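You operate a simulated robot arm through the tools that you are given. There is no shell and no other tool. Be economical: measure what you need, move in short steps, check, and stop when the job is done.

You run a simulated robot arm. Do the job below in one go: nothing can be reset, and whatever is moved stays where it is left.

JOB
Put the green swatch that says "73" from the platform of the lift table on the top of the blue cart and the green swatch that says "34" on the top of the grey table. Stack the bearing that says "205" from the platform of the lift table on top of the bearing marked "204". Close the desk drawer. Press the day key to switch it up. Count the yarn tangles on the top of the test bench, then put as many of the brown tubes from the top of the test bench on the top of the sample bench. Take the shade meter and leave it on the white sample order card. Take the white bobbin on the top of the test bench and put it away on the top of the cone table. Count the grey tubes on the top of the test bench, then put as many of the gears from the top of the test bench on the back of the bench top by the bar jig. Put the guide block from the top of the test bench on the white tone check card. Pull the low door open. Do these in any order.

It is judged by the outcome, as a careful person would: the job done as asked, and still so three seconds after it is handed in. It fails if anything else is knocked over, pushed out of place, dropped, spilled or broken.

ROBOT AND FRAMES
A 7-joint arm with a two-finger parallel gripper on a trunk, on a base that drives. Base frame: it is fixed to the floor where the robot stands at the start and does not move with it; the origin is under the middle of the robot, x ahead of it, y to its left, z up; the surface under the hand at the start is at about z = 360. Lengths are in mm, angles in degrees, forces in N, time in s.
Its first joint turns from -166.0 to 166.0 degrees. Places, roughly: back of the bench top by the bar jig [-11100, 4900, 800]; bearing [500, 0, 250]; brown tube [-11000, 8250, 1000]; brown tube (7x7x24 cm) [-11100, 8100, 900]; day key [-10700, 7700, 900]; desk drawer [-6300, -900, 800]; gear [-11000, 7500, 750]; green swatch [750, 0, 250]; grey tube [-11000, 8000, 1000]; guide block [-11000, 6750, 750]; low door [-6300, 4800, 1200]; sample order card [-11000, 7500, 750]; shade meter [-11000, 8000, 1000]; tone check card [-10750, 7000, 750]; top of the blue cart [500, 2800, 900]; top of the cone table [-6100, 10200, 800]; top of the grey table [400, 3600, 900]; top of the sample bench [-10800, 10000, 800]; white bobbin (4x4x4 cm) [-11100, 8200, 900]; yarn tangle (8x6x5 cm) [-10700, 8000, 900]. Payload 3.43 kg.
The tool frame sits at the grasp point between the pads (the TCP): z along the fingers, y along the line on which they close. The tips reach 30 mm beyond it. Largest opening 94 mm; finger width 28, thickness 10; the body of the gripper, 50 by 96 mm, starts 55 mm behind the TCP.
Orientation is that of the tool frame in the base frame, as a unit quaternion [x, y, z, w]. With the fingers straight down and closing along the base's y, the tool's x points along the base's -x, its y along +y and its z along -z.

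CONTROLS
- The arm moves only by the tool send_rows. Its argument "increments" is a list of rows, each a list of 7 numbers: the shift along the base's x, y, z in mm, then the turn, a rotation vector about the base's x, y, z in degrees, then the closure in counts, from 0 (fully open) to 255 (shut). In form: [[dx, dy, dz, ax, ay, az, hand], ...]. A call has 1 to 20 rows; each row shifts and turns the commanded pose from where the row before left it. A row lasts 0.2 s, in which the tool goes at most 50 mm and 8.6 degrees; a call with a longer step from one row to the next is refused whole, and so is a gripper value outside its range. Where a pose cannot be reached the arm comes as near as it can. A force on the tool above 40 N (or 10 N above the force at the start of the call, whichever is more), or a blocked arm, ends the call early, and 0.2 s more pass. Each finger travels about 45 mm/s and halts on what it meets, pressing with about 26 N; the grip force reading is that of the motor and also rises with nothing between the fingers. The clock runs only during rows and for 0.2 s after the last one: add rows that do not move to give the fingers time. It gives the time, the measured TCP pose, the force on the tool (base axes), the opening and the grip force at its end, in the units of the frame above (readings bear some noise), with the torque about the TCP (base axes, N m) and any sound that the robot's microphone picked up.
- Cameras (640 x 400 px; columns grow to the right, rows downward): "scene" is now at [10.5, 231.7, 1357.3]; the picture's right is [-0.15, -0.99, 0.00], its down [-0.82, 0.12, -0.56] and it looks along [0.56, -0.08, -0.83] (base axes); focal length 250 px, centre (320, 200). "wrist" rides on the gripper at [76, 14, -102] in the tool frame; the picture's right is [-0.18, 0.98, 0.00], its down [-0.75, -0.14, -0.64] and it looks along [-0.63, -0.12, 0.77] (tool axes); focal length 243 px, centre (320, 200). There is no depth. A picture from a camera that has moved, and an enlarged one, comes with that camera's place and axes in the base frame and with its lens.
- grab_frame(camera): a new picture of that camera. No time passes.
- base_move(legs): drives the robot by 1 to 6 legs, each [ahead, turn to the left] in mm and degrees, along the robot's own axes; the way and the turn of a leg run together, so that a leg with both is an arc; at most 1500 mm and 180 degrees a leg. The arm and the cameras ride along, it lands a little off, and it stops where it bumps. It gives what a move gives.
- aim_head(pan, tilt): turns the head with the scene camera to pan (to the left, within 120 degrees either way) and tilt (down, from -29 to 69), counted from straight ahead of the robot. It gives what a move gives.
- zoom(camera, box): a new picture of the part [left, top, right, bottom] of that camera's present view, enlarged. No time passes.
- job_done(): hands the job in; it is judged then, once.

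Work in short steps. Places have to be worked out from the pictures, the camera data and where the tool is seen: move nearer, look again, correct. Check each grasp and each placing, and mend what went wrong. You have 556 turns and 346 pictures in all, those below and enlarged ones among them. Open the gripper and draw the arm clear of the work before you hand the job in, unless the task says otherwise.

The tools are called after "Emit:" as name(argument=value, ...) on one line, values as JSON. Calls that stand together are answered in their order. send_rows: Moves the arm, as the interface text tells. Its arguments: {"type":"object","properties":{"increments":{"type":"array","items":{"type":"array","items":{"type":"number"}}}},"required":["increments"]} The other tools are called the same way: base_move (legs) drives the base; aim_head (pan, tilt) turns the head that bears the scene camera; grab_frame (camera) takes a picture; zoom (camera, box) takes an enlarged picture of a part of a camera's view; job_done () hands the job in.

At the start:

```text
t: 0.0
position: [680.2, -104.9, 628.1]
tool_rot: [0.003, 1.0, 0.0, 0.0]
wrist_force: [0.2, 0.1, 0.3]
moment: [0.0, -0.01, 0.01]
opening: 93.9
gripper_force: 0.0
robot x, y, heading: [-0.6, 2.9, 0.0]
head pan, tilt: [-8.4, 55.8]
```

scene: 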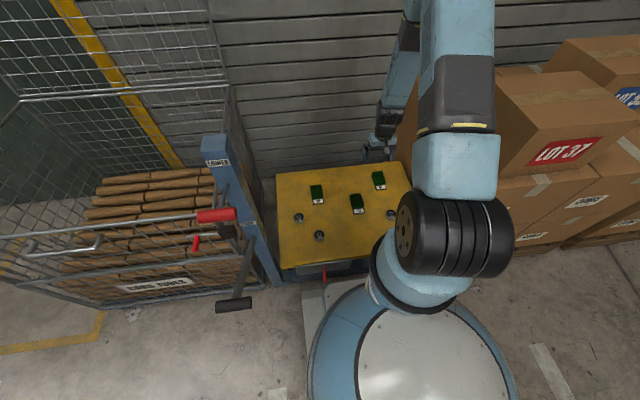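
wrist: 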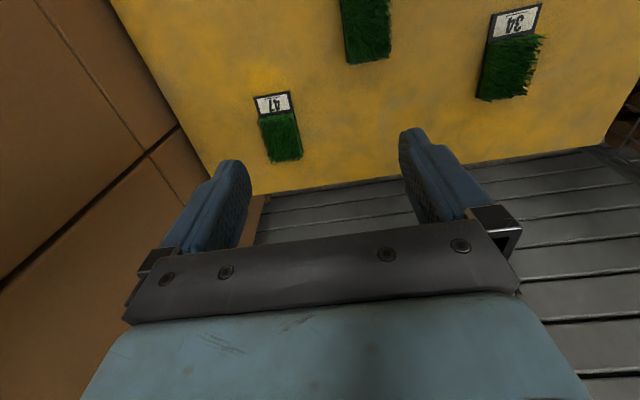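

The lift table with three swatches and bearings is ahead. I zoom in on the platform to read the labels.

Emit:
zoom(camera="scene", box=[180, 120, 420, 270])

Emit:
zoom(camera="scene", box=[280, 160, 400, 250])

```text
2.67 times, centred on (300, 195) of scene
camera zoom: at [10.5, 231.7, 1357.3], right [-0.15, -0.99, 0.0], down [-0.82, 0.12, -0.56], along [0.56, -0.08, -0.83], focal length 666 px, centre (373, 213)
```

zoom: 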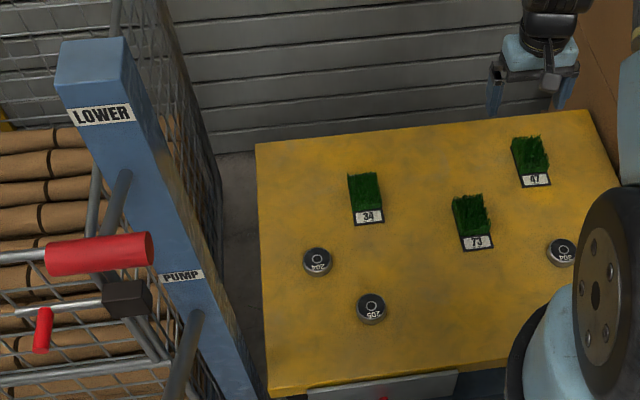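

```text
4.44 times, centred on (340, 205) of scene
camera zoom: at [10.5, 231.7, 1357.3], right [-0.15, -0.99, 0.0], down [-0.82, 0.12, -0.56], along [0.56, -0.08, -0.83], focal length 1109 px, centre (231, 178)
```

zoom: 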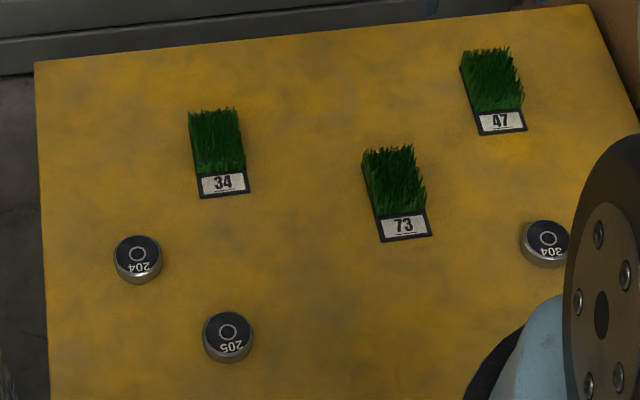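

Platform objects located roughly: 205 near (482,165), 204 near (583,242). I move above 205 at safe height and look.

Emit:
send_rows(increments=[[-28, 38, -15, 0, 0, 0, 0], [-28, 38, -15, 0, 0, 0, 0], [-28, 38, -15, 0, 0, 0, 0], [-28, 38, -15, 0, 0, 0, 0], [-28, 38, -15, 0, 0, 0, 0], [-28, 40, -15, 0, 0, 0, 0], [-30, 40, -20, 0, 0, 0, 0]])

Emit:
grab_frame(camera="wrist")

Emit:
grab_frame(camera="scene")

```text
refused: row 6 steps farther than a row can; nothing moved
```

```text
341 pictures are left
camera wrist: at [604.6, -89.7, 731.9], right [0.19, 0.98, 0.0], down [0.75, -0.15, 0.64], along [0.63, -0.12, -0.77], focal length 243 px, centre (320, 200)
```

wrist: 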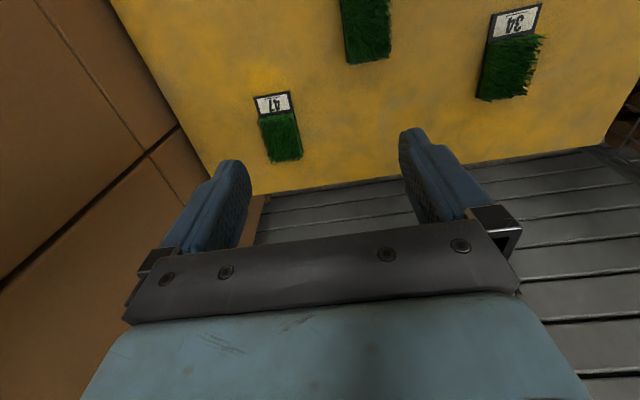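

```text
340 pictures are left
camera scene: at [10.5, 231.7, 1357.3], right [-0.15, -0.99, 0.0], down [-0.82, 0.12, -0.56], along [0.56, -0.08, -0.83], focal length 250 px, centre (320, 200)
```

scene: 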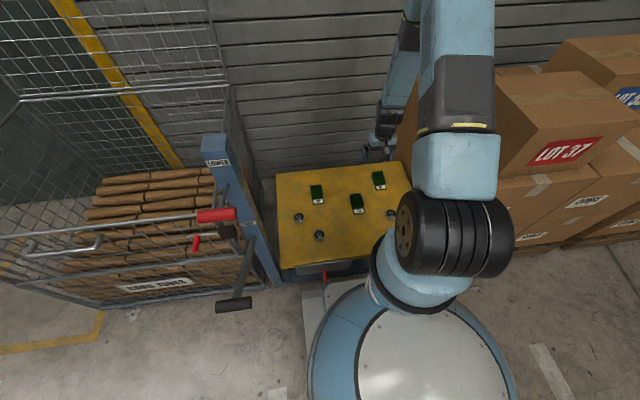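

The step was a bit too long; I resend with shorter rows.

Emit:
send_rows(increments=[[-25, 34, -12, 0, 0, 0, 0], [-25, 34, -12, 0, 0, 0, 0], [-25, 34, -12, 0, 0, 0, 0], [-25, 34, -12, 0, 0, 0, 0], [-25, 34, -12, 0, 0, 0, 0], [-25, 34, -12, 0, 0, 0, 0], [-25, 34, -12, 0, 0, 0, 0], [-23, 32, -12, 0, 0, 0, 0]])

Emit:
grab_frame(camera="wrist")

```text
t: 1.8
position: [483.1, 165.3, 535.5]
tool_rot: [0.004, 1.0, -0.001, 0.0]
wrist_force: [-0.2, 0.2, -0.3]
moment: [0.0, 0.03, 0.01]
opening: 94.1
gripper_force: 0.1
robot x, y, heading: [1.9, 1.7, -0.1]
head pan, tilt: [-8.4, 55.8]
```

```text
339 pictures are left
camera wrist: at [407.4, 181.2, 637.2], right [0.19, 0.98, 0.0], down [0.75, -0.15, 0.64], along [0.63, -0.12, -0.77], focal length 243 px, centre (320, 200)
```

wrist: 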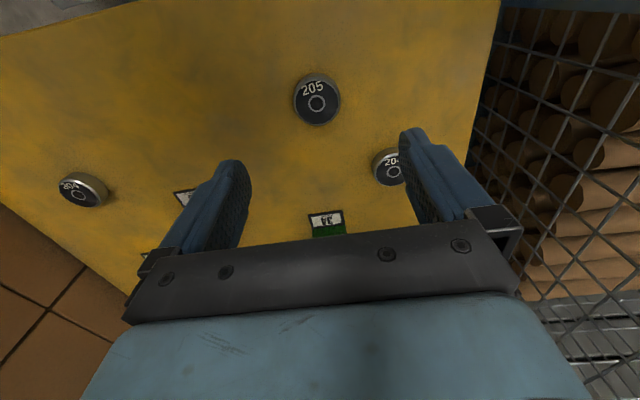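

205's top centre is about (490,163). I descend partway there and look again.

Emit:
send_rows(increments=[[3, -1, -40, 0, 0, 0, 0], [3, -1, -35, 0, 0, 0, 0], [1, 0, -30, 0, 0, 0, 0], [0, 0, 0, 0, 0, 0, 0]])

Emit:
grab_frame(camera="wrist")

```text
t: 2.8
position: [488.4, 163.0, 426.5]
tool_rot: [0.004, 1.0, 0.001, 0.001]
wrist_force: [-0.4, -0.3, -0.5]
moment: [0.04, -0.03, -0.02]
opening: 94.1
gripper_force: 0.2
robot x, y, heading: [-0.7, 1.8, 0.1]
head pan, tilt: [-8.4, 55.8]
```

```text
338 pictures are left
camera wrist: at [412.7, 177.4, 530.1], right [0.19, 0.98, 0.0], down [0.75, -0.15, 0.64], along [0.63, -0.12, -0.77], focal length 243 px, centre (320, 200)
```

wrist: 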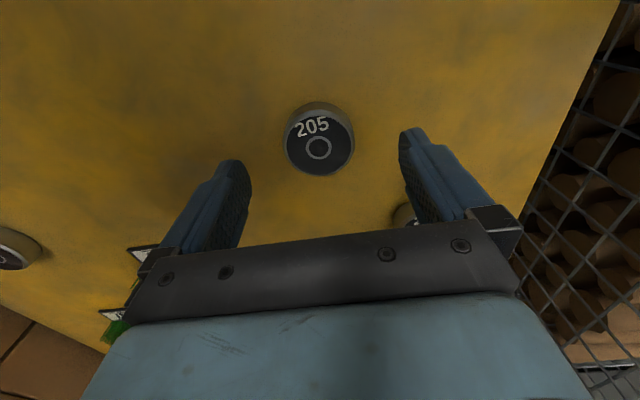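

Rays intersect at top z≈374. I descend to tips ≈364 and close.

Emit:
send_rows(increments=[[1, -1, -20, 0, 0, 0, 0], [1, 0, -13, 0, 0, 0, 0], [0, 0, 0, 0, 0, 0, 0], [0, 0, 0, 0, 0, 0, 255], [0, 0, 0, 0, 0, 0, 255], [0, 0, 0, 0, 0, 0, 255], [0, 0, 0, 0, 0, 0, 255]])

Emit:
grab_frame(camera="wrist")

```text
t: 4.4
position: [491.1, 162.2, 394.4]
tool_rot: [0.003, 1.0, 0.0, 0.0]
wrist_force: [0.1, 0.1, -0.2]
moment: [-0.01, 0.02, -0.02]
opening: 49.0
gripper_force: 26.4
robot x, y, heading: [1.7, 4.0, -0.2]
head pan, tilt: [-8.4, 55.8]
```

```text
337 pictures are left
camera wrist: at [414.7, 176.8, 496.7], right [0.19, 0.98, 0.0], down [0.75, -0.15, 0.64], along [0.63, -0.12, -0.77], focal length 243 px, centre (320, 200)
```

wrist: 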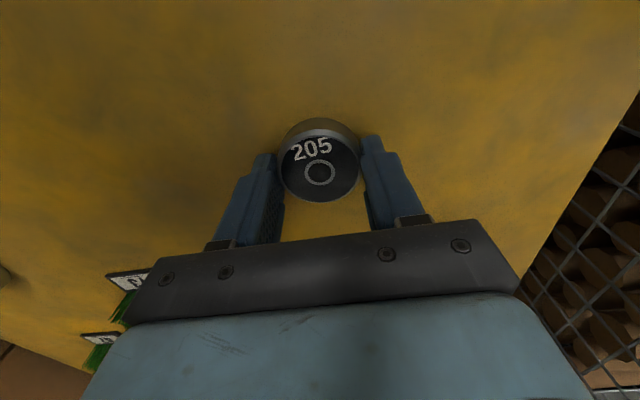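

Grasped 205. I lift and move toward 204 at about (590,242).

Emit:
send_rows(increments=[[0, 0, 40, 0, 0, 0, 255], [0, 0, 45, 0, 0, 0, 255], [20, 16, 25, 0, 0, 0, 255], [26, 20, 10, 0, 0, 0, 255], [26, 22, 0, 0, 0, 0, 255], [24, 22, 0, 0, 0, 0, 255], [0, 0, 0, 0, 0, 0, 255]])

Emit:
grab_frame(camera="wrist")

```text
t: 6.0
position: [584.8, 240.9, 514.9]
tool_rot: [0.003, 1.0, 0.0, 0.0]
wrist_force: [-0.3, 0.0, -1.0]
moment: [0.01, 0.0, 0.0]
opening: 48.8
gripper_force: 25.9
robot x, y, heading: [1.7, 6.7, 0.0]
head pan, tilt: [-8.4, 55.8]
```

```text
336 pictures are left
camera wrist: at [508.7, 256.1, 618.3], right [0.19, 0.98, 0.0], down [0.75, -0.15, 0.64], along [0.63, -0.12, -0.77], focal length 243 px, centre (320, 200)
```

wrist: 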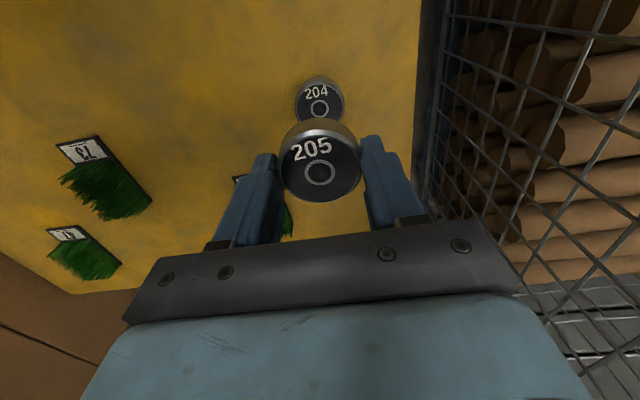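

204 at (591,240.5); held 205 offset ~(+2.7,-0.4). I align at TCP (588.6,241) and descend to check.

Emit:
send_rows(increments=[[3.5, 0, -35, 0, 0, 0, 255], [0, 0, -35, 0, 0, 0, 255], [0, 0, 0, 0, 0, 0, 255]])

Emit:
grab_frame(camera="wrist")

```text
t: 6.8
position: [588.8, 241.6, 444.8]
tool_rot: [0.004, 1.0, 0.001, 0.0]
wrist_force: [0.5, -0.3, -1.6]
moment: [-0.03, 0.04, -0.01]
opening: 48.8
gripper_force: 26.0
robot x, y, heading: [1.7, 5.4, 0.0]
head pan, tilt: [-8.4, 55.8]
```

```text
335 pictures are left
camera wrist: at [513.9, 256.1, 547.9], right [0.19, 0.98, 0.0], down [0.75, -0.15, 0.64], along [0.63, -0.12, -0.77], focal length 243 px, centre (320, 200)
```

wrist: 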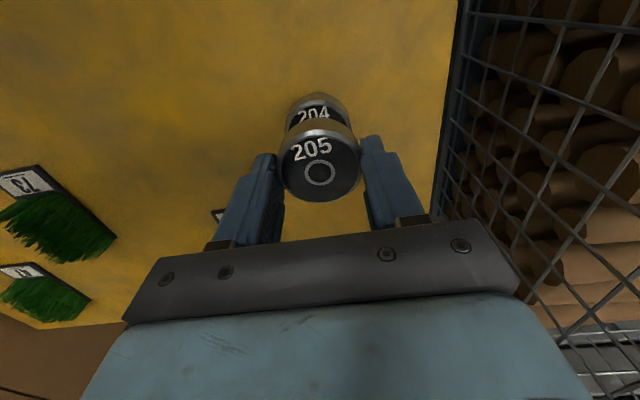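

Slight lateral correction (−1 mm y), then slow descent until contact.

Emit:
send_rows(increments=[[0, -1, -20, 0, 0, 0, 255], [0, 0, -6, 0, 0, 0, 255], [0, 0, -3, 0, 0, 0, 255], [0, 0, -2, 0, 0, 0, 255], [0, 0, 0, 0, 0, 0, 255]])

Emit:
grab_frame(camera="wrist")

```text
t: 8.0
position: [590.2, 241.1, 413.9]
tool_rot: [0.004, 1.0, -0.001, 0.0]
wrist_force: [0.2, 0.1, -1.4]
moment: [-0.01, -0.03, 0.03]
opening: 49.1
gripper_force: 26.2
robot x, y, heading: [2.3, 1.6, -0.2]
head pan, tilt: [-8.4, 55.8]
```

```text
334 pictures are left
camera wrist: at [514.6, 255.4, 517.4], right [0.19, 0.98, 0.0], down [0.75, -0.15, 0.64], along [0.63, -0.12, -0.77], focal length 243 px, centre (320, 200)
```

wrist: 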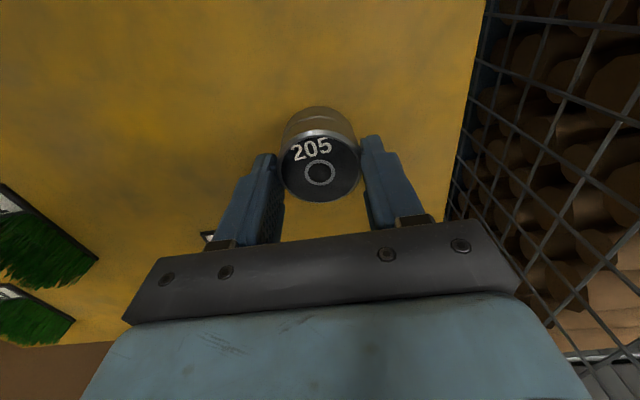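

Well aligned, no contact yet. Continue down in 1 mm steps.

Emit:
send_rows(increments=[[0, 0, -1.5, 0, 0, 0, 255], [0, 0, -1.5, 0, 0, 0, 255], [0, 0, -1, 0, 0, 0, 255], [0, 0, 0, 0, 0, 0, 255]])

```text
t: 9.0
position: [589.7, 240.1, 411.6]
tool_rot: [0.003, 1.0, 0.0, 0.001]
wrist_force: [-1.8, 0.2, 16.4]
moment: [0.02, 0.03, -0.06]
opening: 48.9
gripper_force: 25.6
robot x, y, heading: [-0.6, 4.5, 0.0]
head pan, tilt: [-8.4, 55.8]
```

Contact at 16 N: it's seated. I ease up 0.5 mm, open and lift.

Emit:
send_rows(increments=[[0, 0, 0.8, 0, 0, 0, 255], [0, 0, 0, 0, 0, 0, 120], [0, 0, 0, 0, 0, 0, 0], [0, 0, 0, 0, 0, 0, 0], [0, 0, 30, 0, 0, 0, 0], [0, 0, 40, 0, 0, 0, 0], [0, 0, 40, 0, 0, 0, 0]])

Emit:
grab_frame(camera="wrist")

```text
t: 10.6
position: [592.1, 241.2, 519.9]
tool_rot: [0.004, 1.0, 0.0, 0.0]
wrist_force: [0.8, 0.7, 0.0]
moment: [-0.04, 0.04, 0.0]
opening: 93.7
gripper_force: 0.0
robot x, y, heading: [0.6, 2.5, -0.0]
head pan, tilt: [-8.4, 55.8]
```

```text
333 pictures are left
camera wrist: at [516.9, 256.1, 623.6], right [0.19, 0.98, 0.0], down [0.75, -0.15, 0.64], along [0.63, -0.12, -0.77], focal length 243 px, centre (320, 200)
```

wrist: 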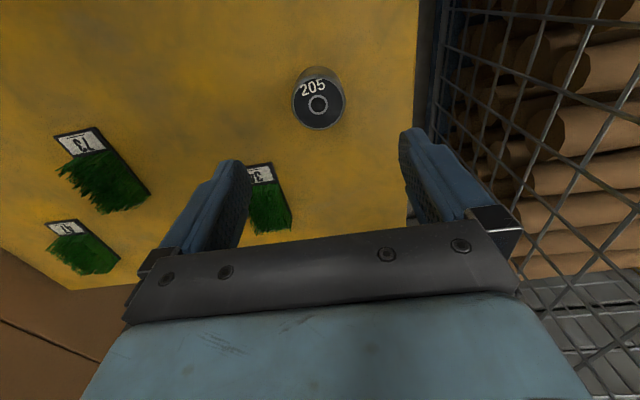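

Stack looks good. Next swatch 73, around (635,-40); I move above it to look.

Emit:
send_rows(increments=[[6, -46, 0, 0, 0, 0, 0], [6, -46, 0, 0, 0, 0, 0], [6, -46, 0, 0, 0, 0, 0], [6, -46, 0, 0, 0, 0, 0], [6, -47, 0, 0, 0, 0, 0], [8, -48, -20, 0, 0, 0, 0], [0, 0, -10, 0, 0, 0, 0], [0, 0, 0, 0, 0, 0, 0]])

Emit:
grab_frame(camera="wrist")

```text
refused: row 6 steps farther than a row can; nothing moved
```

```text
332 pictures are left
camera wrist: at [516.9, 256.1, 623.6], right [0.19, 0.98, 0.0], down [0.75, -0.15, 0.64], along [0.63, -0.12, -0.77], focal length 243 px, centre (320, 200)
```

wrist: 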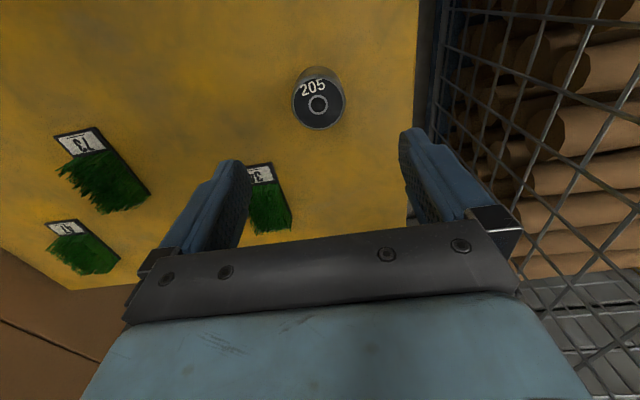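

Row norm slightly over 50; resend with smaller steps.

Emit:
send_rows(increments=[[6, -46, 0, 0, 0, 0, 0], [6, -46, 0, 0, 0, 0, 0], [6, -46, 0, 0, 0, 0, 0], [6, -46, 0, 0, 0, 0, 0], [6, -47, 0, 0, 0, 0, 0], [8, -46, 0, 0, 0, 0, 0], [0, 0, -30, 0, 0, 0, 0], [0, 0, 0, 0, 0, 0, 0]])

Emit:
grab_frame(camera="wrist")

```text
t: 12.4
position: [629.4, -33.5, 491.3]
tool_rot: [0.003, 1.0, 0.001, 0.0]
wrist_force: [0.3, 0.0, -0.2]
moment: [-0.04, 0.02, 0.02]
opening: 94.1
gripper_force: 0.1
robot x, y, heading: [1.0, 5.2, 0.0]
head pan, tilt: [-8.4, 55.8]
```

```text
331 pictures are left
camera wrist: at [552.7, -18.7, 595.4], right [0.19, 0.98, 0.0], down [0.75, -0.15, 0.64], along [0.63, -0.12, -0.77], focal length 243 px, centre (320, 200)
```

wrist: 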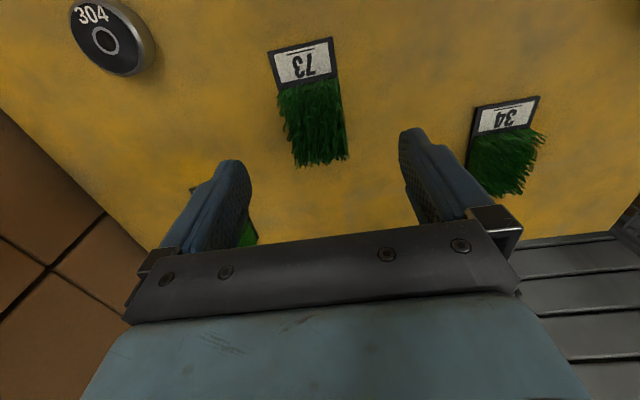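

73 spans x 580–680, y centre −40, width ~53, aligned to base x. I centre at (632,-40) and descend to tips ≈ 361, then close.

Emit:
send_rows(increments=[[3, -6, -40, 0, 0, 0, 0], [0, 0, -40, 0, 0, 0, 0], [0, 0, -15, 0, 0, 0, 0], [0, 0, -6, 0, 0, 0, 0], [0, 0, 0, 0, 0, 0, 255], [0, 0, 0, 0, 0, 0, 255], [0, 0, 0, 0, 0, 0, 255], [0, 0, 0, 0, 0, 0, 255]])

Emit:
grab_frame(camera="wrist")

```text
t: 14.2
position: [633.7, -40.8, 390.7]
tool_rot: [0.004, 1.0, 0.0, 0.0]
wrist_force: [-0.4, -0.4, 0.2]
moment: [0.02, 0.02, -0.01]
opening: 58.0
gripper_force: 25.3
robot x, y, heading: [-0.4, 5.6, 0.2]
head pan, tilt: [-8.4, 55.8]
```

```text
330 pictures are left
camera wrist: at [556.4, -26.3, 493.6], right [0.19, 0.98, 0.0], down [0.75, -0.15, 0.64], along [0.63, -0.12, -0.77], focal length 243 px, centre (320, 200)
```

wrist: 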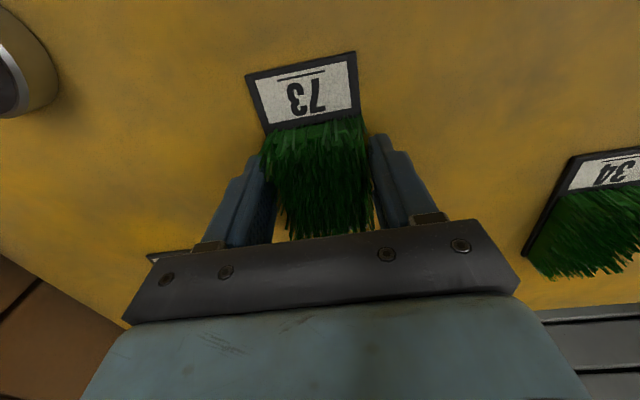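

Grip looks good at 58 mm. I lift and retract toward the robot, then look around with the head.

Emit:
send_rows(increments=[[0, 0, 40, 0, 0, 0, 255], [0, 0, 45, 0, 0, 0, 255], [0, 0, 45, 0, 0, 0, 255], [-10, 0, 45, 0, 0, 0, 255], [-20, 0, 45, 0, 0, 0, 255], [-20, 0, 45, 0, 0, 0, 255], [-20, 0, 45, 0, 0, 0, 255], [-20, 0, 45, 0, 0, 0, 255], [-20, 0, 45, 0, 0, 0, 255], [-20, 0, 45, 0, 0, 0, 255], [-20, 0, 45, 0, 0, 0, 255], [-20, 0, 45, 0, 0, 0, 255], [-20, 0, 40, 0, 0, 0, 255]])

Emit:
aim_head(pan=90, tilt=25)

Emit:
grab_frame(camera="scene")

Emit:
grab_frame(camera="wrist")

```text
t: 17.0
position: [465.8, -46.8, 971.1]
tool_rot: [0.003, 1.0, 0.0, -0.001]
wrist_force: [1.4, -0.4, -0.7]
moment: [0.03, 0.04, 0.05]
opening: 58.3
gripper_force: 26.1
out of reach, approached as far as the arm can: row 10, 11
robot x, y, heading: [1.4, 4.1, -0.0]
head pan, tilt: [-8.4, 55.8]
```

```text
t: 18.7
position: [465.8, -47.0, 970.0]
tool_rot: [0.003, 1.0, -0.001, 0.0]
wrist_force: [-0.3, 0.5, -0.2]
moment: [-0.02, 0.0, 0.03]
opening: 58.2
gripper_force: 26.1
robot x, y, heading: [2.6, 4.8, 0.1]
head pan, tilt: [90.0, 25.0]
```

```text
329 pictures are left
camera scene: at [-60.3, 334.3, 1402.3], right [1.0, 0.0, 0.0], down [0.0, -0.42, -0.91], along [0.0, 0.91, -0.42], focal length 250 px, centre (320, 200)
```

scene: 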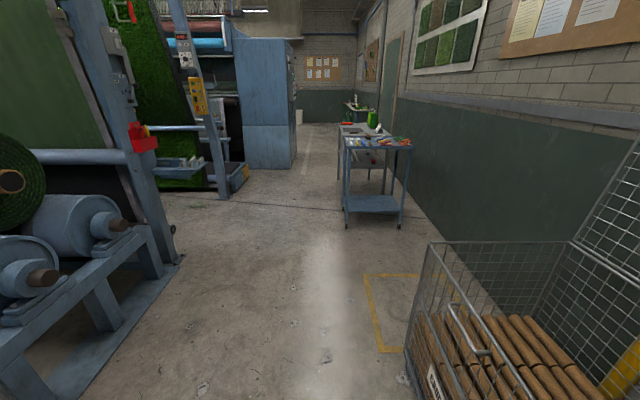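

```text
328 pictures are left
camera wrist: at [389.0, -31.9, 1074.3], right [0.19, 0.98, 0.0], down [0.75, -0.15, 0.64], along [0.63, -0.12, -0.77], focal length 243 px, centre (320, 200)
```

wrist: 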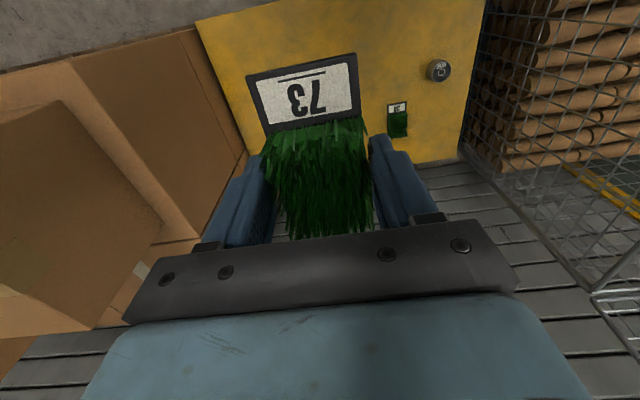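

The aisle along +y leads to the blue cart (x≈220–800, y≥2650, top z≈870). Before driving I check behind the robot.

Emit:
aim_head(pan=120, tilt=30)

Emit:
grab_frame(camera="scene")

Emit:
aim_head(pan=-120, tilt=30)

Emit:
grab_frame(camera="scene")

Emit:
aim_head(pan=40, tilt=35)

Emit:
grab_frame(camera="scene")

```text
t: 19.7
position: [464.1, -46.2, 970.9]
tool_rot: [0.004, 1.0, 0.0, 0.0]
wrist_force: [0.3, -0.2, -0.2]
moment: [-0.02, 0.02, 0.0]
opening: 58.2
gripper_force: 25.4
robot x, y, heading: [-1.0, 2.7, 0.0]
head pan, tilt: [120.0, 30.0]
```

```text
327 pictures are left
camera scene: at [-105.6, 320.5, 1394.3], right [0.87, 0.5, 0.0], down [0.25, -0.43, -0.87], along [-0.43, 0.75, -0.5], focal length 250 px, centre (320, 200)
```

scene: 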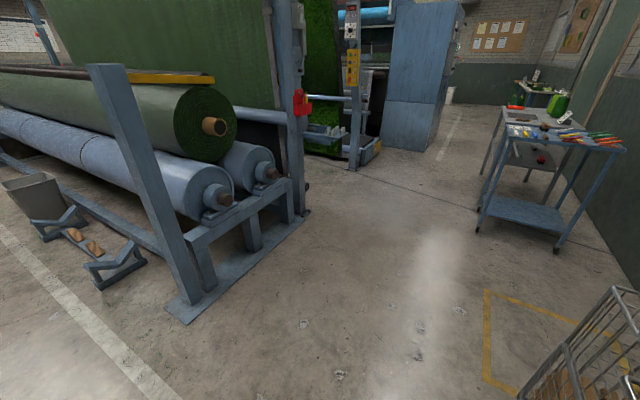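

```text
t: 23.1
position: [464.7, -47.3, 972.0]
tool_rot: [0.004, 1.0, 0.001, 0.0]
wrist_force: [-0.2, 0.3, -0.4]
moment: [0.03, 0.0, -0.04]
opening: 58.0
gripper_force: 26.2
robot x, y, heading: [-2.5, 4.6, 0.1]
head pan, tilt: [-120.0, 30.0]
```

```text
326 pictures are left
camera scene: at [-105.7, 163.8, 1394.3], right [-0.87, 0.5, 0.0], down [0.25, 0.43, -0.87], along [-0.43, -0.75, -0.5], focal length 250 px, centre (320, 200)
```

scene: 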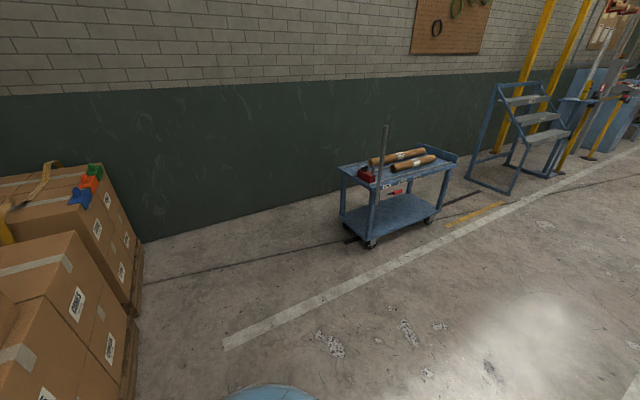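

```text
t: 25.5
position: [464.4, -47.4, 972.1]
tool_rot: [0.003, 1.0, -0.001, 0.0]
wrist_force: [-0.8, 0.1, 0.3]
moment: [-0.02, 0.02, 0.02]
opening: 58.1
gripper_force: 26.1
robot x, y, heading: [-0.5, 3.0, -0.2]
head pan, tilt: [40.0, 35.0]
```

```text
325 pictures are left
camera scene: at [7.1, 298.7, 1386.5], right [0.64, -0.77, 0.0], down [-0.44, -0.37, -0.82], along [0.63, 0.53, -0.57], focal length 250 px, centre (320, 200)
```

scene: 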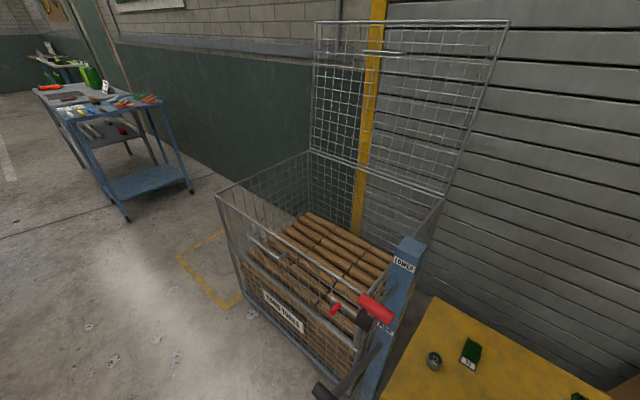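

Space behind is free. I back up 450, turn left, drive 2800 along the aisle, and turn right to face the blue cart.

Emit:
base_move(legs=[[-450, 0], [0, 90], [1400, 0], [1400, 0], [0, -90]])

Emit:
aim_head(pan=0, tilt=35)

Emit:
grab_frame(camera="scene")

```text
t: 31.0
position: [-141.1, 357.1, 972.5]
tool_rot: [-0.461, 0.887, -0.001, -0.001]
wrist_force: [-0.1, -0.2, -0.4]
moment: [0.01, 0.0, 0.03]
opening: 58.1
gripper_force: 25.7
robot x, y, heading: [-407.8, -30.0, 56.9]
head pan, tilt: [40.0, 35.0]
stopped in leg 2: the robot was blocked; the commanded pose is now the measured one
```

```text
t: 32.0
position: [-141.5, 357.6, 972.2]
tool_rot: [-0.461, 0.887, 0.0, 0.0]
wrist_force: [-1.0, 0.2, -0.9]
moment: [0.0, 0.01, 0.01]
opening: 58.2
gripper_force: 26.1
robot x, y, heading: [-404.3, -29.3, 57.2]
head pan, tilt: [0.0, 35.0]
```

```text
324 pictures are left
camera scene: at [-589.3, 125.0, 1386.5], right [0.84, -0.54, 0.0], down [-0.31, -0.48, -0.82], along [0.44, 0.69, -0.57], focal length 250 px, centre (320, 200)
```

scene: 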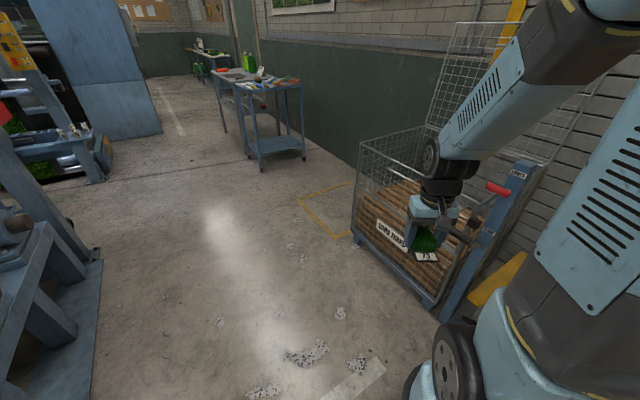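

The turn was blocked at 57°. I look around to see what the robot touches.

Emit:
aim_head(pan=-60, tilt=50)

Emit:
grab_frame(camera="scene")

Emit:
aim_head(pan=100, tilt=55)

Emit:
grab_frame(camera="scene")

Emit:
aim_head(pan=-118, tilt=55)

Emit:
grab_frame(camera="scene")

```text
t: 33.3
position: [-141.5, 356.6, 972.4]
tool_rot: [-0.461, 0.887, -0.001, -0.001]
wrist_force: [0.5, 0.5, -0.4]
moment: [0.01, 0.02, 0.01]
opening: 58.1
gripper_force: 25.9
robot x, y, heading: [-409.4, -27.3, 57.4]
head pan, tilt: [-60.0, 50.0]
```

```text
323 pictures are left
camera scene: at [-560.1, 47.2, 1364.8], right [-0.05, -1.0, 0.0], down [-0.77, 0.04, -0.64], along [0.64, -0.03, -0.77], focal length 250 px, centre (320, 200)
```

scene: 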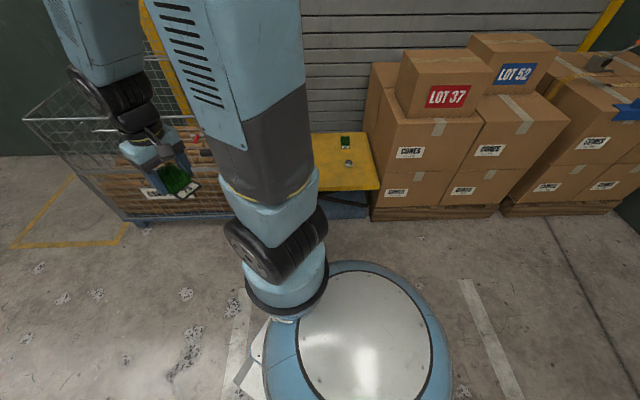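

```text
t: 35.8
position: [-141.6, 357.2, 972.2]
tool_rot: [-0.461, 0.887, -0.001, -0.001]
wrist_force: [0.2, 0.3, -0.7]
moment: [0.03, -0.01, -0.01]
opening: 58.0
gripper_force: 26.0
robot x, y, heading: [-403.6, -27.4, 57.0]
head pan, tilt: [100.0, 55.0]
```

```text
322 pictures are left
camera scene: at [-703.5, 79.0, 1358.3], right [0.39, 0.92, 0.0], down [0.75, -0.32, -0.57], along [-0.53, 0.22, -0.82], focal length 250 px, centre (320, 200)
```

scene: 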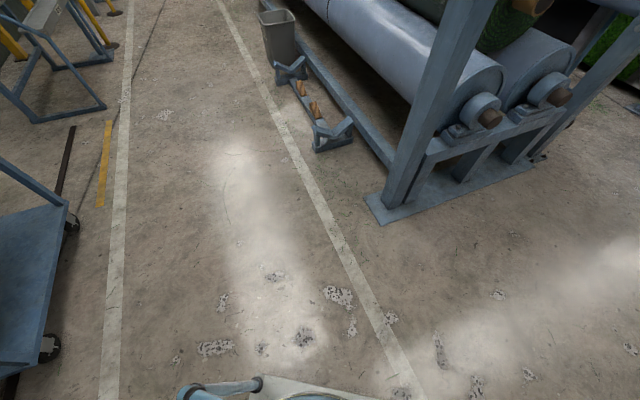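

```text
t: 38.9
position: [-142.2, 357.0, 971.6]
tool_rot: [-0.461, 0.888, -0.001, -0.001]
wrist_force: [0.6, 0.1, -0.2]
moment: [-0.02, 0.03, -0.02]
opening: 58.2
gripper_force: 25.7
robot x, y, heading: [-406.2, -25.9, 57.2]
head pan, tilt: [-118.0, 55.0]
```

```text
321 pictures are left
camera scene: at [-601.9, -12.0, 1358.3], right [-0.87, -0.49, 0.0], down [-0.4, 0.71, -0.57], along [0.28, -0.5, -0.82], focal length 250 px, centre (320, 200)
```

scene: 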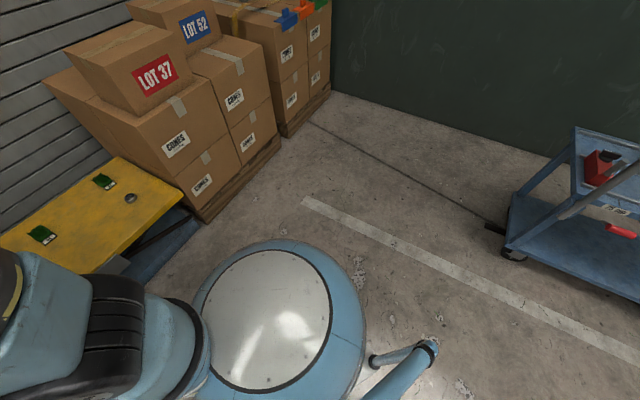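

Nothing obvious near the base. I look up toward the elbow and the overhead space.

Emit:
aim_head(pan=-30, tilt=5)

Emit:
grab_frame(camera="scene")

Emit:
grab_frame(camera="wrist")

```text
t: 40.6
position: [-143.0, 356.4, 972.6]
tool_rot: [-0.461, 0.887, -0.001, -0.001]
wrist_force: [-0.3, 0.7, -0.2]
moment: [0.0, 0.01, -0.02]
opening: 58.1
gripper_force: 25.8
robot x, y, heading: [-404.6, -29.0, 57.1]
head pan, tilt: [-30.0, 5.0]
```

```text
320 pictures are left
camera scene: at [-555.3, 92.9, 1434.6], right [0.46, -0.89, 0.0], down [-0.08, -0.04, -1.0], along [0.89, 0.45, -0.09], focal length 250 px, centre (320, 200)
```

scene: 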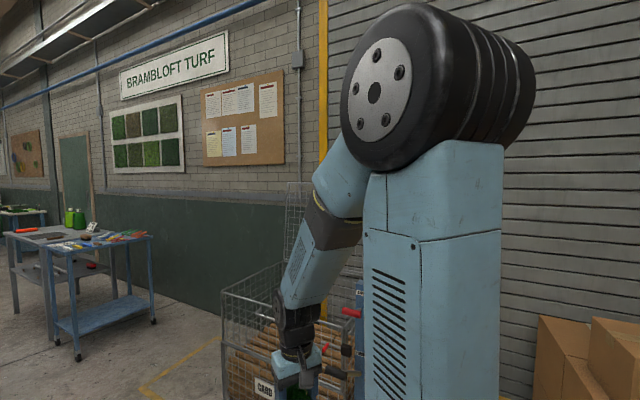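

```text
319 pictures are left
camera wrist: at [-196.4, 302.9, 1075.7], right [-0.7, 0.72, 0.0], down [0.55, 0.54, 0.64], along [0.46, 0.45, -0.77], focal length 243 px, centre (320, 200)
```

wrist: 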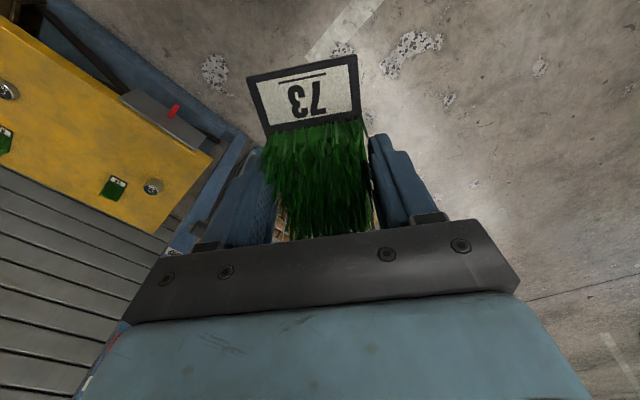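

Nothing appears in contact. I try a small further turn to see if it frees.

Emit:
base_move(legs=[[0, 10]])

```text
t: 41.7
position: [-212.0, 400.0, 971.9]
tool_rot: [-0.538, 0.843, 0.0, -0.001]
wrist_force: [0.6, 0.1, -0.6]
moment: [0.03, -0.04, -0.02]
opening: 58.1
gripper_force: 26.1
robot x, y, heading: [-397.5, -30.3, 67.6]
head pan, tilt: [-30.0, 5.0]
```

It turned freely now. Continue: finish the turn, drive along the aisle.

Emit:
base_move(legs=[[0, 22.4], [1400, 0], [1400, 0]])

Emit:
aim_head(pan=-70, tilt=40)

Emit:
grab_frame(camera="scene")

```text
t: 56.7
position: [-438.0, 3223.5, 972.6]
tool_rot: [-0.698, 0.716, -0.001, -0.001]
wrist_force: [0.0, 0.2, -0.1]
moment: [0.0, 0.0, -0.05]
opening: 58.0
gripper_force: 25.8
robot x, y, heading: [-438.0, 2757.6, 91.1]
head pan, tilt: [-30.0, 5.0]
```

```text
t: 57.8
position: [-438.5, 3224.2, 973.4]
tool_rot: [-0.698, 0.716, -0.001, -0.001]
wrist_force: [-0.3, -0.7, 0.1]
moment: [0.03, 0.01, 0.0]
opening: 58.2
gripper_force: 26.8
robot x, y, heading: [-435.7, 2758.5, 91.2]
head pan, tilt: [-70.0, 40.0]
```

```text
318 pictures are left
camera scene: at [-592.7, 2726.6, 1379.0], right [0.36, -0.93, 0.0], down [-0.6, -0.23, -0.77], along [0.72, 0.28, -0.64], focal length 250 px, centre (320, 200)
```

scene: 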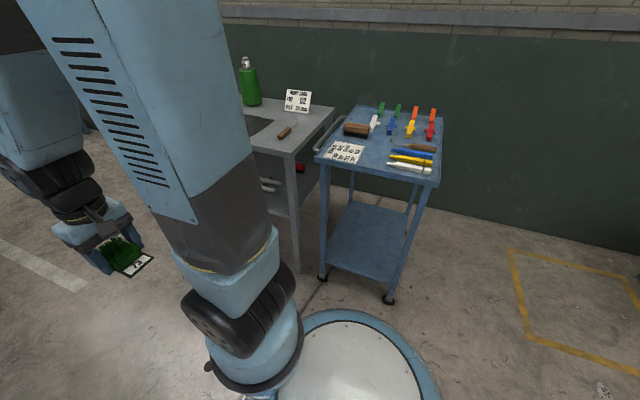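

The cart top is visible. I zoom to find free room.

Emit:
zoom(camera="scene", box=[220, 60, 460, 210])

```text
2.67 times, centred on (340, 135) of scene
camera zoom: at [-592.7, 2726.6, 1379.0], right [0.36, -0.93, 0.0], down [-0.6, -0.23, -0.77], along [0.72, 0.28, -0.64], focal length 666 px, centre (267, 373)
```

zoom: 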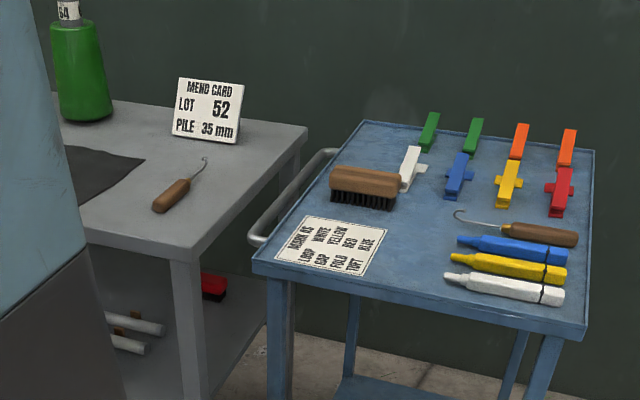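

The cart top spans x 200–860, y 2600–3056; a free strip exists at y 2792–2902, x 200–480. I turn right to face it, move a bit ahead.

Emit:
base_move(legs=[[0, -91], [120, 0]])

Emit:
aim_head(pan=0, tilt=45)

Emit:
grab_frame(camera="scene")

```text
t: 60.9
position: [-46.9, 3017.8, 973.8]
tool_rot: [-0.275, 0.962, 0.0, -0.002]
wrist_force: [-0.5, 0.1, -0.1]
moment: [-0.04, 0.01, 0.02]
opening: 58.2
gripper_force: 26.0
robot x, y, heading: [-471.8, 2802.7, 32.5]
head pan, tilt: [-70.0, 40.0]
stopped in leg 1: the robot was blocked; the commanded pose is now the measured one
```

```text
t: 62.3
position: [-48.2, 3017.9, 973.5]
tool_rot: [-0.275, 0.961, -0.001, -0.003]
wrist_force: [-0.7, 0.7, -0.5]
moment: [-0.04, 0.0, -0.02]
opening: 58.0
gripper_force: 25.9
robot x, y, heading: [-469.7, 2799.0, 32.5]
head pan, tilt: [0.0, 45.0]
```

```text
316 pictures are left
camera scene: at [-579.0, 3015.9, 1371.7], right [0.54, -0.84, 0.0], down [-0.6, -0.38, -0.71], along [0.6, 0.38, -0.71], focal length 250 px, centre (320, 200)
```

scene: 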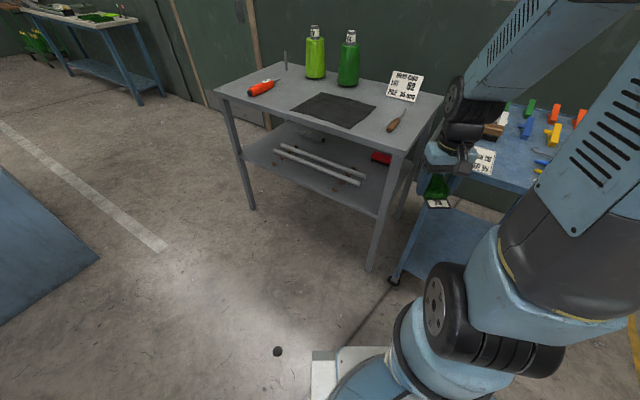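

Turns appear to stall after ~57° per leg; I use smaller turn legs. Continue to heading 0.

Emit:
base_move(legs=[[0, -32.5]])

Emit:
grab_frame(camera="scene")

```text
t: 64.5
position: [2.6, 2756.4, 972.9]
tool_rot: [0.006, 1.0, 0.001, -0.002]
wrist_force: [0.0, 0.3, -1.0]
moment: [0.0, -0.03, 0.02]
opening: 57.8
gripper_force: 25.8
robot x, y, heading: [-469.4, 2837.2, 0.3]
head pan, tilt: [0.0, 45.0]
```

```text
315 pictures are left
camera scene: at [-449.6, 3075.1, 1371.7], right [0.01, -1.0, 0.0], down [-0.71, 0.0, -0.71], along [0.71, 0.0, -0.71], focal length 250 px, centre (320, 200)
```

scene: 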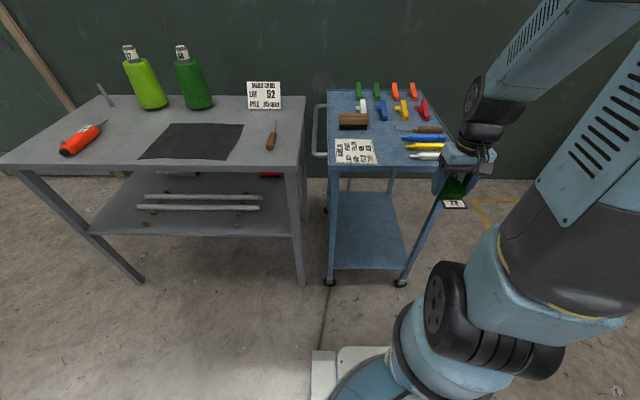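

Now facing the cart. Zoom to re-measure the free strip.

Emit:
zoom(camera="scene", box=[320, 75, 480, 175])

```text
4.00 times, centred on (400, 125) of scene
camera zoom: at [-449.6, 3075.1, 1371.7], right [0.01, -1.0, 0.0], down [-0.71, 0.0, -0.71], along [0.71, 0.0, -0.71], focal length 998 px, centre (0, 500)
```

zoom: 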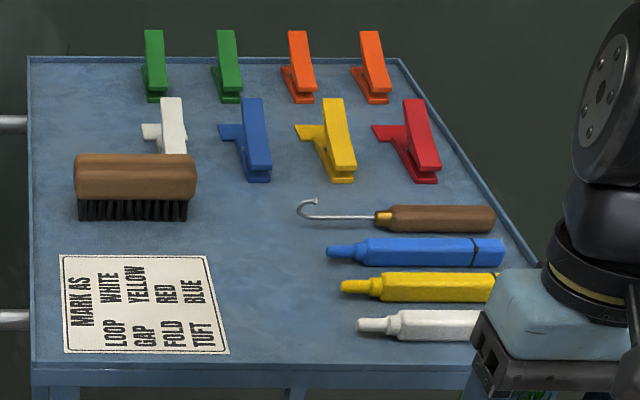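

Strip is y≈2767–2880. I move the TCP to (325, 2824) above and look with the wrist camera.

Emit:
send_rows(increments=[[40, 8, 5, 0, 0, 0, 255], [40, 8, 5, 0, 0, 0, 255], [40, 8, 5, 0, 0, 0, 255], [40, 9, 0, 0, 0, 0, 255], [40, 9, 0, 0, 0, 0, 255], [40, 9, 0, 0, 0, 0, 255], [40, 9, 0, 0, 0, 0, 255], [40, 8, 0, 0, 0, 0, 255], [0, 0, 0, 0, 0, 0, 255]])

Emit:
grab_frame(camera="wrist")

Emit:
grab_frame(camera="scene")

```text
t: 66.5
position: [322.6, 2823.2, 990.0]
tool_rot: [0.006, 1.0, 0.0, -0.001]
wrist_force: [-0.1, 0.4, -0.6]
moment: [0.0, 0.01, 0.0]
opening: 58.1
gripper_force: 26.9
robot x, y, heading: [-470.3, 2836.4, 0.6]
head pan, tilt: [0.0, 45.0]
```

```text
313 pictures are left
camera wrist: at [246.8, 2838.8, 1093.0], right [0.2, 0.98, 0.0], down [0.75, -0.15, 0.64], along [0.63, -0.13, -0.77], focal length 243 px, centre (320, 200)
```

wrist: 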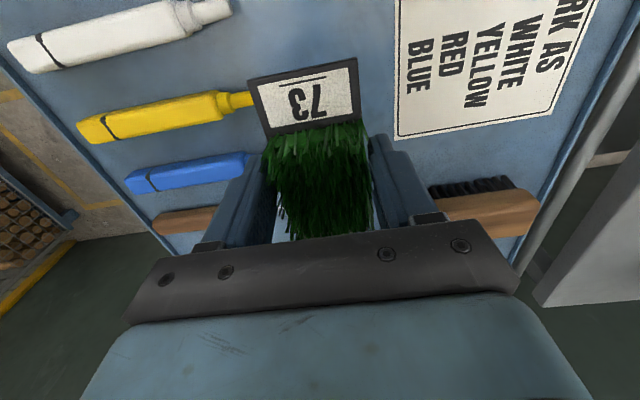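

```text
312 pictures are left
camera scene: at [-449.8, 3075.1, 1371.7], right [0.01, -1.0, 0.0], down [-0.71, 0.0, -0.71], along [0.71, 0.0, -0.71], focal length 250 px, centre (320, 200)
```

scene: 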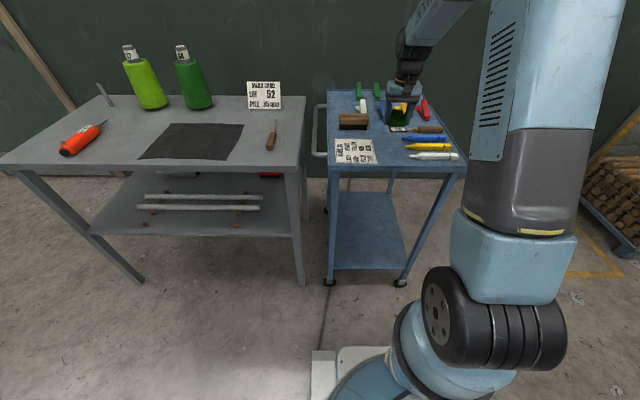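

Strip centre per wrist camera is y≈2830. I shift +7 and descend slowly to contact (expected TCP z≈904).

Emit:
send_rows(increments=[[0, 7, -30, 0, 0, 0, 255], [0, 0, -30, 0, 0, 0, 255], [0, 0, -10, 0, 0, 0, 255], [0, 0, -4, 0, 0, 0, 255], [0, 0, -4, 0, 0, 0, 255], [0, 0, -3, 0, 0, 0, 255], [0, 0, -3, 0, 0, 0, 255], [0, 0, -2, 0, 0, 0, 255]])

Emit:
grab_frame(camera="wrist")

```text
t: 68.0
position: [324.4, 2831.0, 910.6]
tool_rot: [0.006, 1.0, 0.0, 0.002]
wrist_force: [1.5, -0.2, 8.4]
moment: [0.04, 0.1, 0.12]
opening: 58.2
gripper_force: 26.0
robot x, y, heading: [-472.2, 2836.0, 0.2]
head pan, tilt: [0.0, 45.0]
stopped in row 7: the force on the tool passed its limit at 46 N (the readings are from after the stop); the commanded pose is now the measured one
```

```text
311 pictures are left
camera wrist: at [248.4, 2846.0, 1013.0], right [0.2, 0.98, 0.0], down [0.75, -0.15, 0.64], along [0.63, -0.13, -0.76], focal length 243 px, centre (320, 200)
```

wrist: 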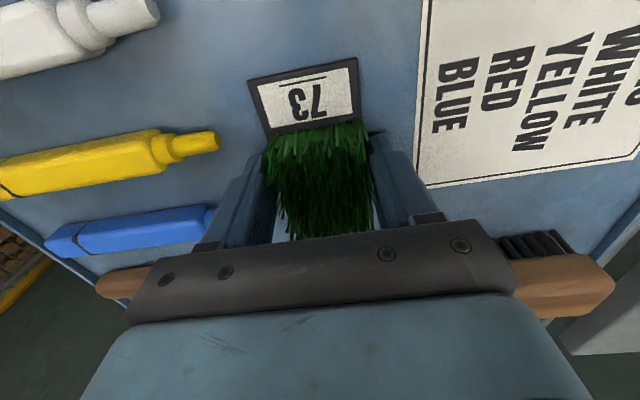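

Contact; the swatch sits in clear space. I open partially (~76 mm) and rise.

Emit:
send_rows(increments=[[0, 0, 0, 0, 0, 0, 160], [0, 0, 0, 0, 0, 0, 50], [0, 0, 0, 0, 0, 0, 50], [0, 0, 20, 0, 0, 0, 50], [0, 0, 40, 0, 0, 0, 50], [0, 0, 40, 0, 0, 0, 50]])

Emit:
grab_frame(camera="wrist")

```text
t: 69.5
position: [326.4, 2832.6, 1010.4]
tool_rot: [0.006, 1.0, 0.001, 0.001]
wrist_force: [0.5, 1.1, 0.5]
moment: [0.02, 0.06, -0.01]
opening: 75.5
gripper_force: 0.1
robot x, y, heading: [-466.9, 2838.3, 0.5]
head pan, tilt: [0.0, 45.0]
```

```text
310 pictures are left
camera wrist: at [251.5, 2847.9, 1113.1], right [0.2, 0.98, 0.0], down [0.75, -0.15, 0.64], along [0.63, -0.13, -0.77], focal length 243 px, centre (320, 200)
```

wrist: 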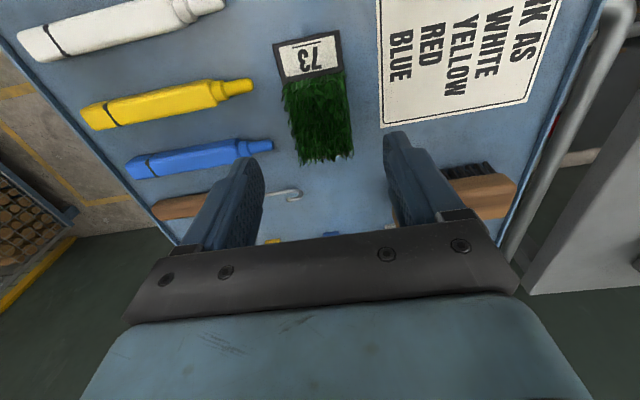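

73 is placed. I retract the arm and drive back to the lift table in small turns.

Emit:
send_rows(increments=[[-42, -8, 0, 0, 0, 0, 50], [-42, -8, 0, 0, 0, 0, 50], [-42, -8, 0, 0, 0, 0, 50], [-42, -9, 0, 0, 0, 0, 50], [-42, -9, 0, 0, 0, 0, 0], [-42, -9, 0, 0, 0, 0, 0], [-40, -9, -20, 0, 0, 0, 0], [-30, -8, -20, 0, 0, 0, 0]])

Emit:
base_move(legs=[[0, 45], [0, 45], [-1400, 0], [-1400, 0], [0, -45], [0, -45]])

```text
t: 71.2
position: [4.7, 2762.5, 972.5]
tool_rot: [0.006, 1.0, 0.0, 0.001]
wrist_force: [-0.7, -0.3, 0.0]
moment: [-0.01, 0.0, 0.0]
opening: 94.0
gripper_force: 0.1
robot x, y, heading: [-470.3, 2835.0, 0.5]
head pan, tilt: [0.0, 45.0]
```

```text
t: 74.2
position: [-84.2, 3126.4, 972.3]
tool_rot: [-0.383, 0.924, 0.001, 0.002]
wrist_force: [0.6, -0.2, -0.3]
moment: [0.02, 0.05, 0.02]
opening: 94.0
gripper_force: 0.1
robot x, y, heading: [-440.7, 2805.5, 46.3]
head pan, tilt: [0.0, 45.0]
stopped in leg 1: the robot was blocked; the commanded pose is now the measured one
```

Turns over ~35° per leg stall; I use ≤ 30° legs.

Emit:
base_move(legs=[[0, 22], [0, 21.7], [-1400, 0], [-1400, 0], [0, -30], [0, -30]])

```text
t: 77.4
position: [-401.6, 3283.1, 974.4]
tool_rot: [-0.697, 0.717, 0.0, 0.0]
wrist_force: [0.4, 0.1, 0.2]
moment: [0.01, 0.06, 0.0]
opening: 94.3
gripper_force: 0.1
robot x, y, heading: [-391.1, 2809.4, 89.4]
head pan, tilt: [0.0, 45.0]
stopped in leg 3: the robot was blocked; the commanded pose is now the measured one
```

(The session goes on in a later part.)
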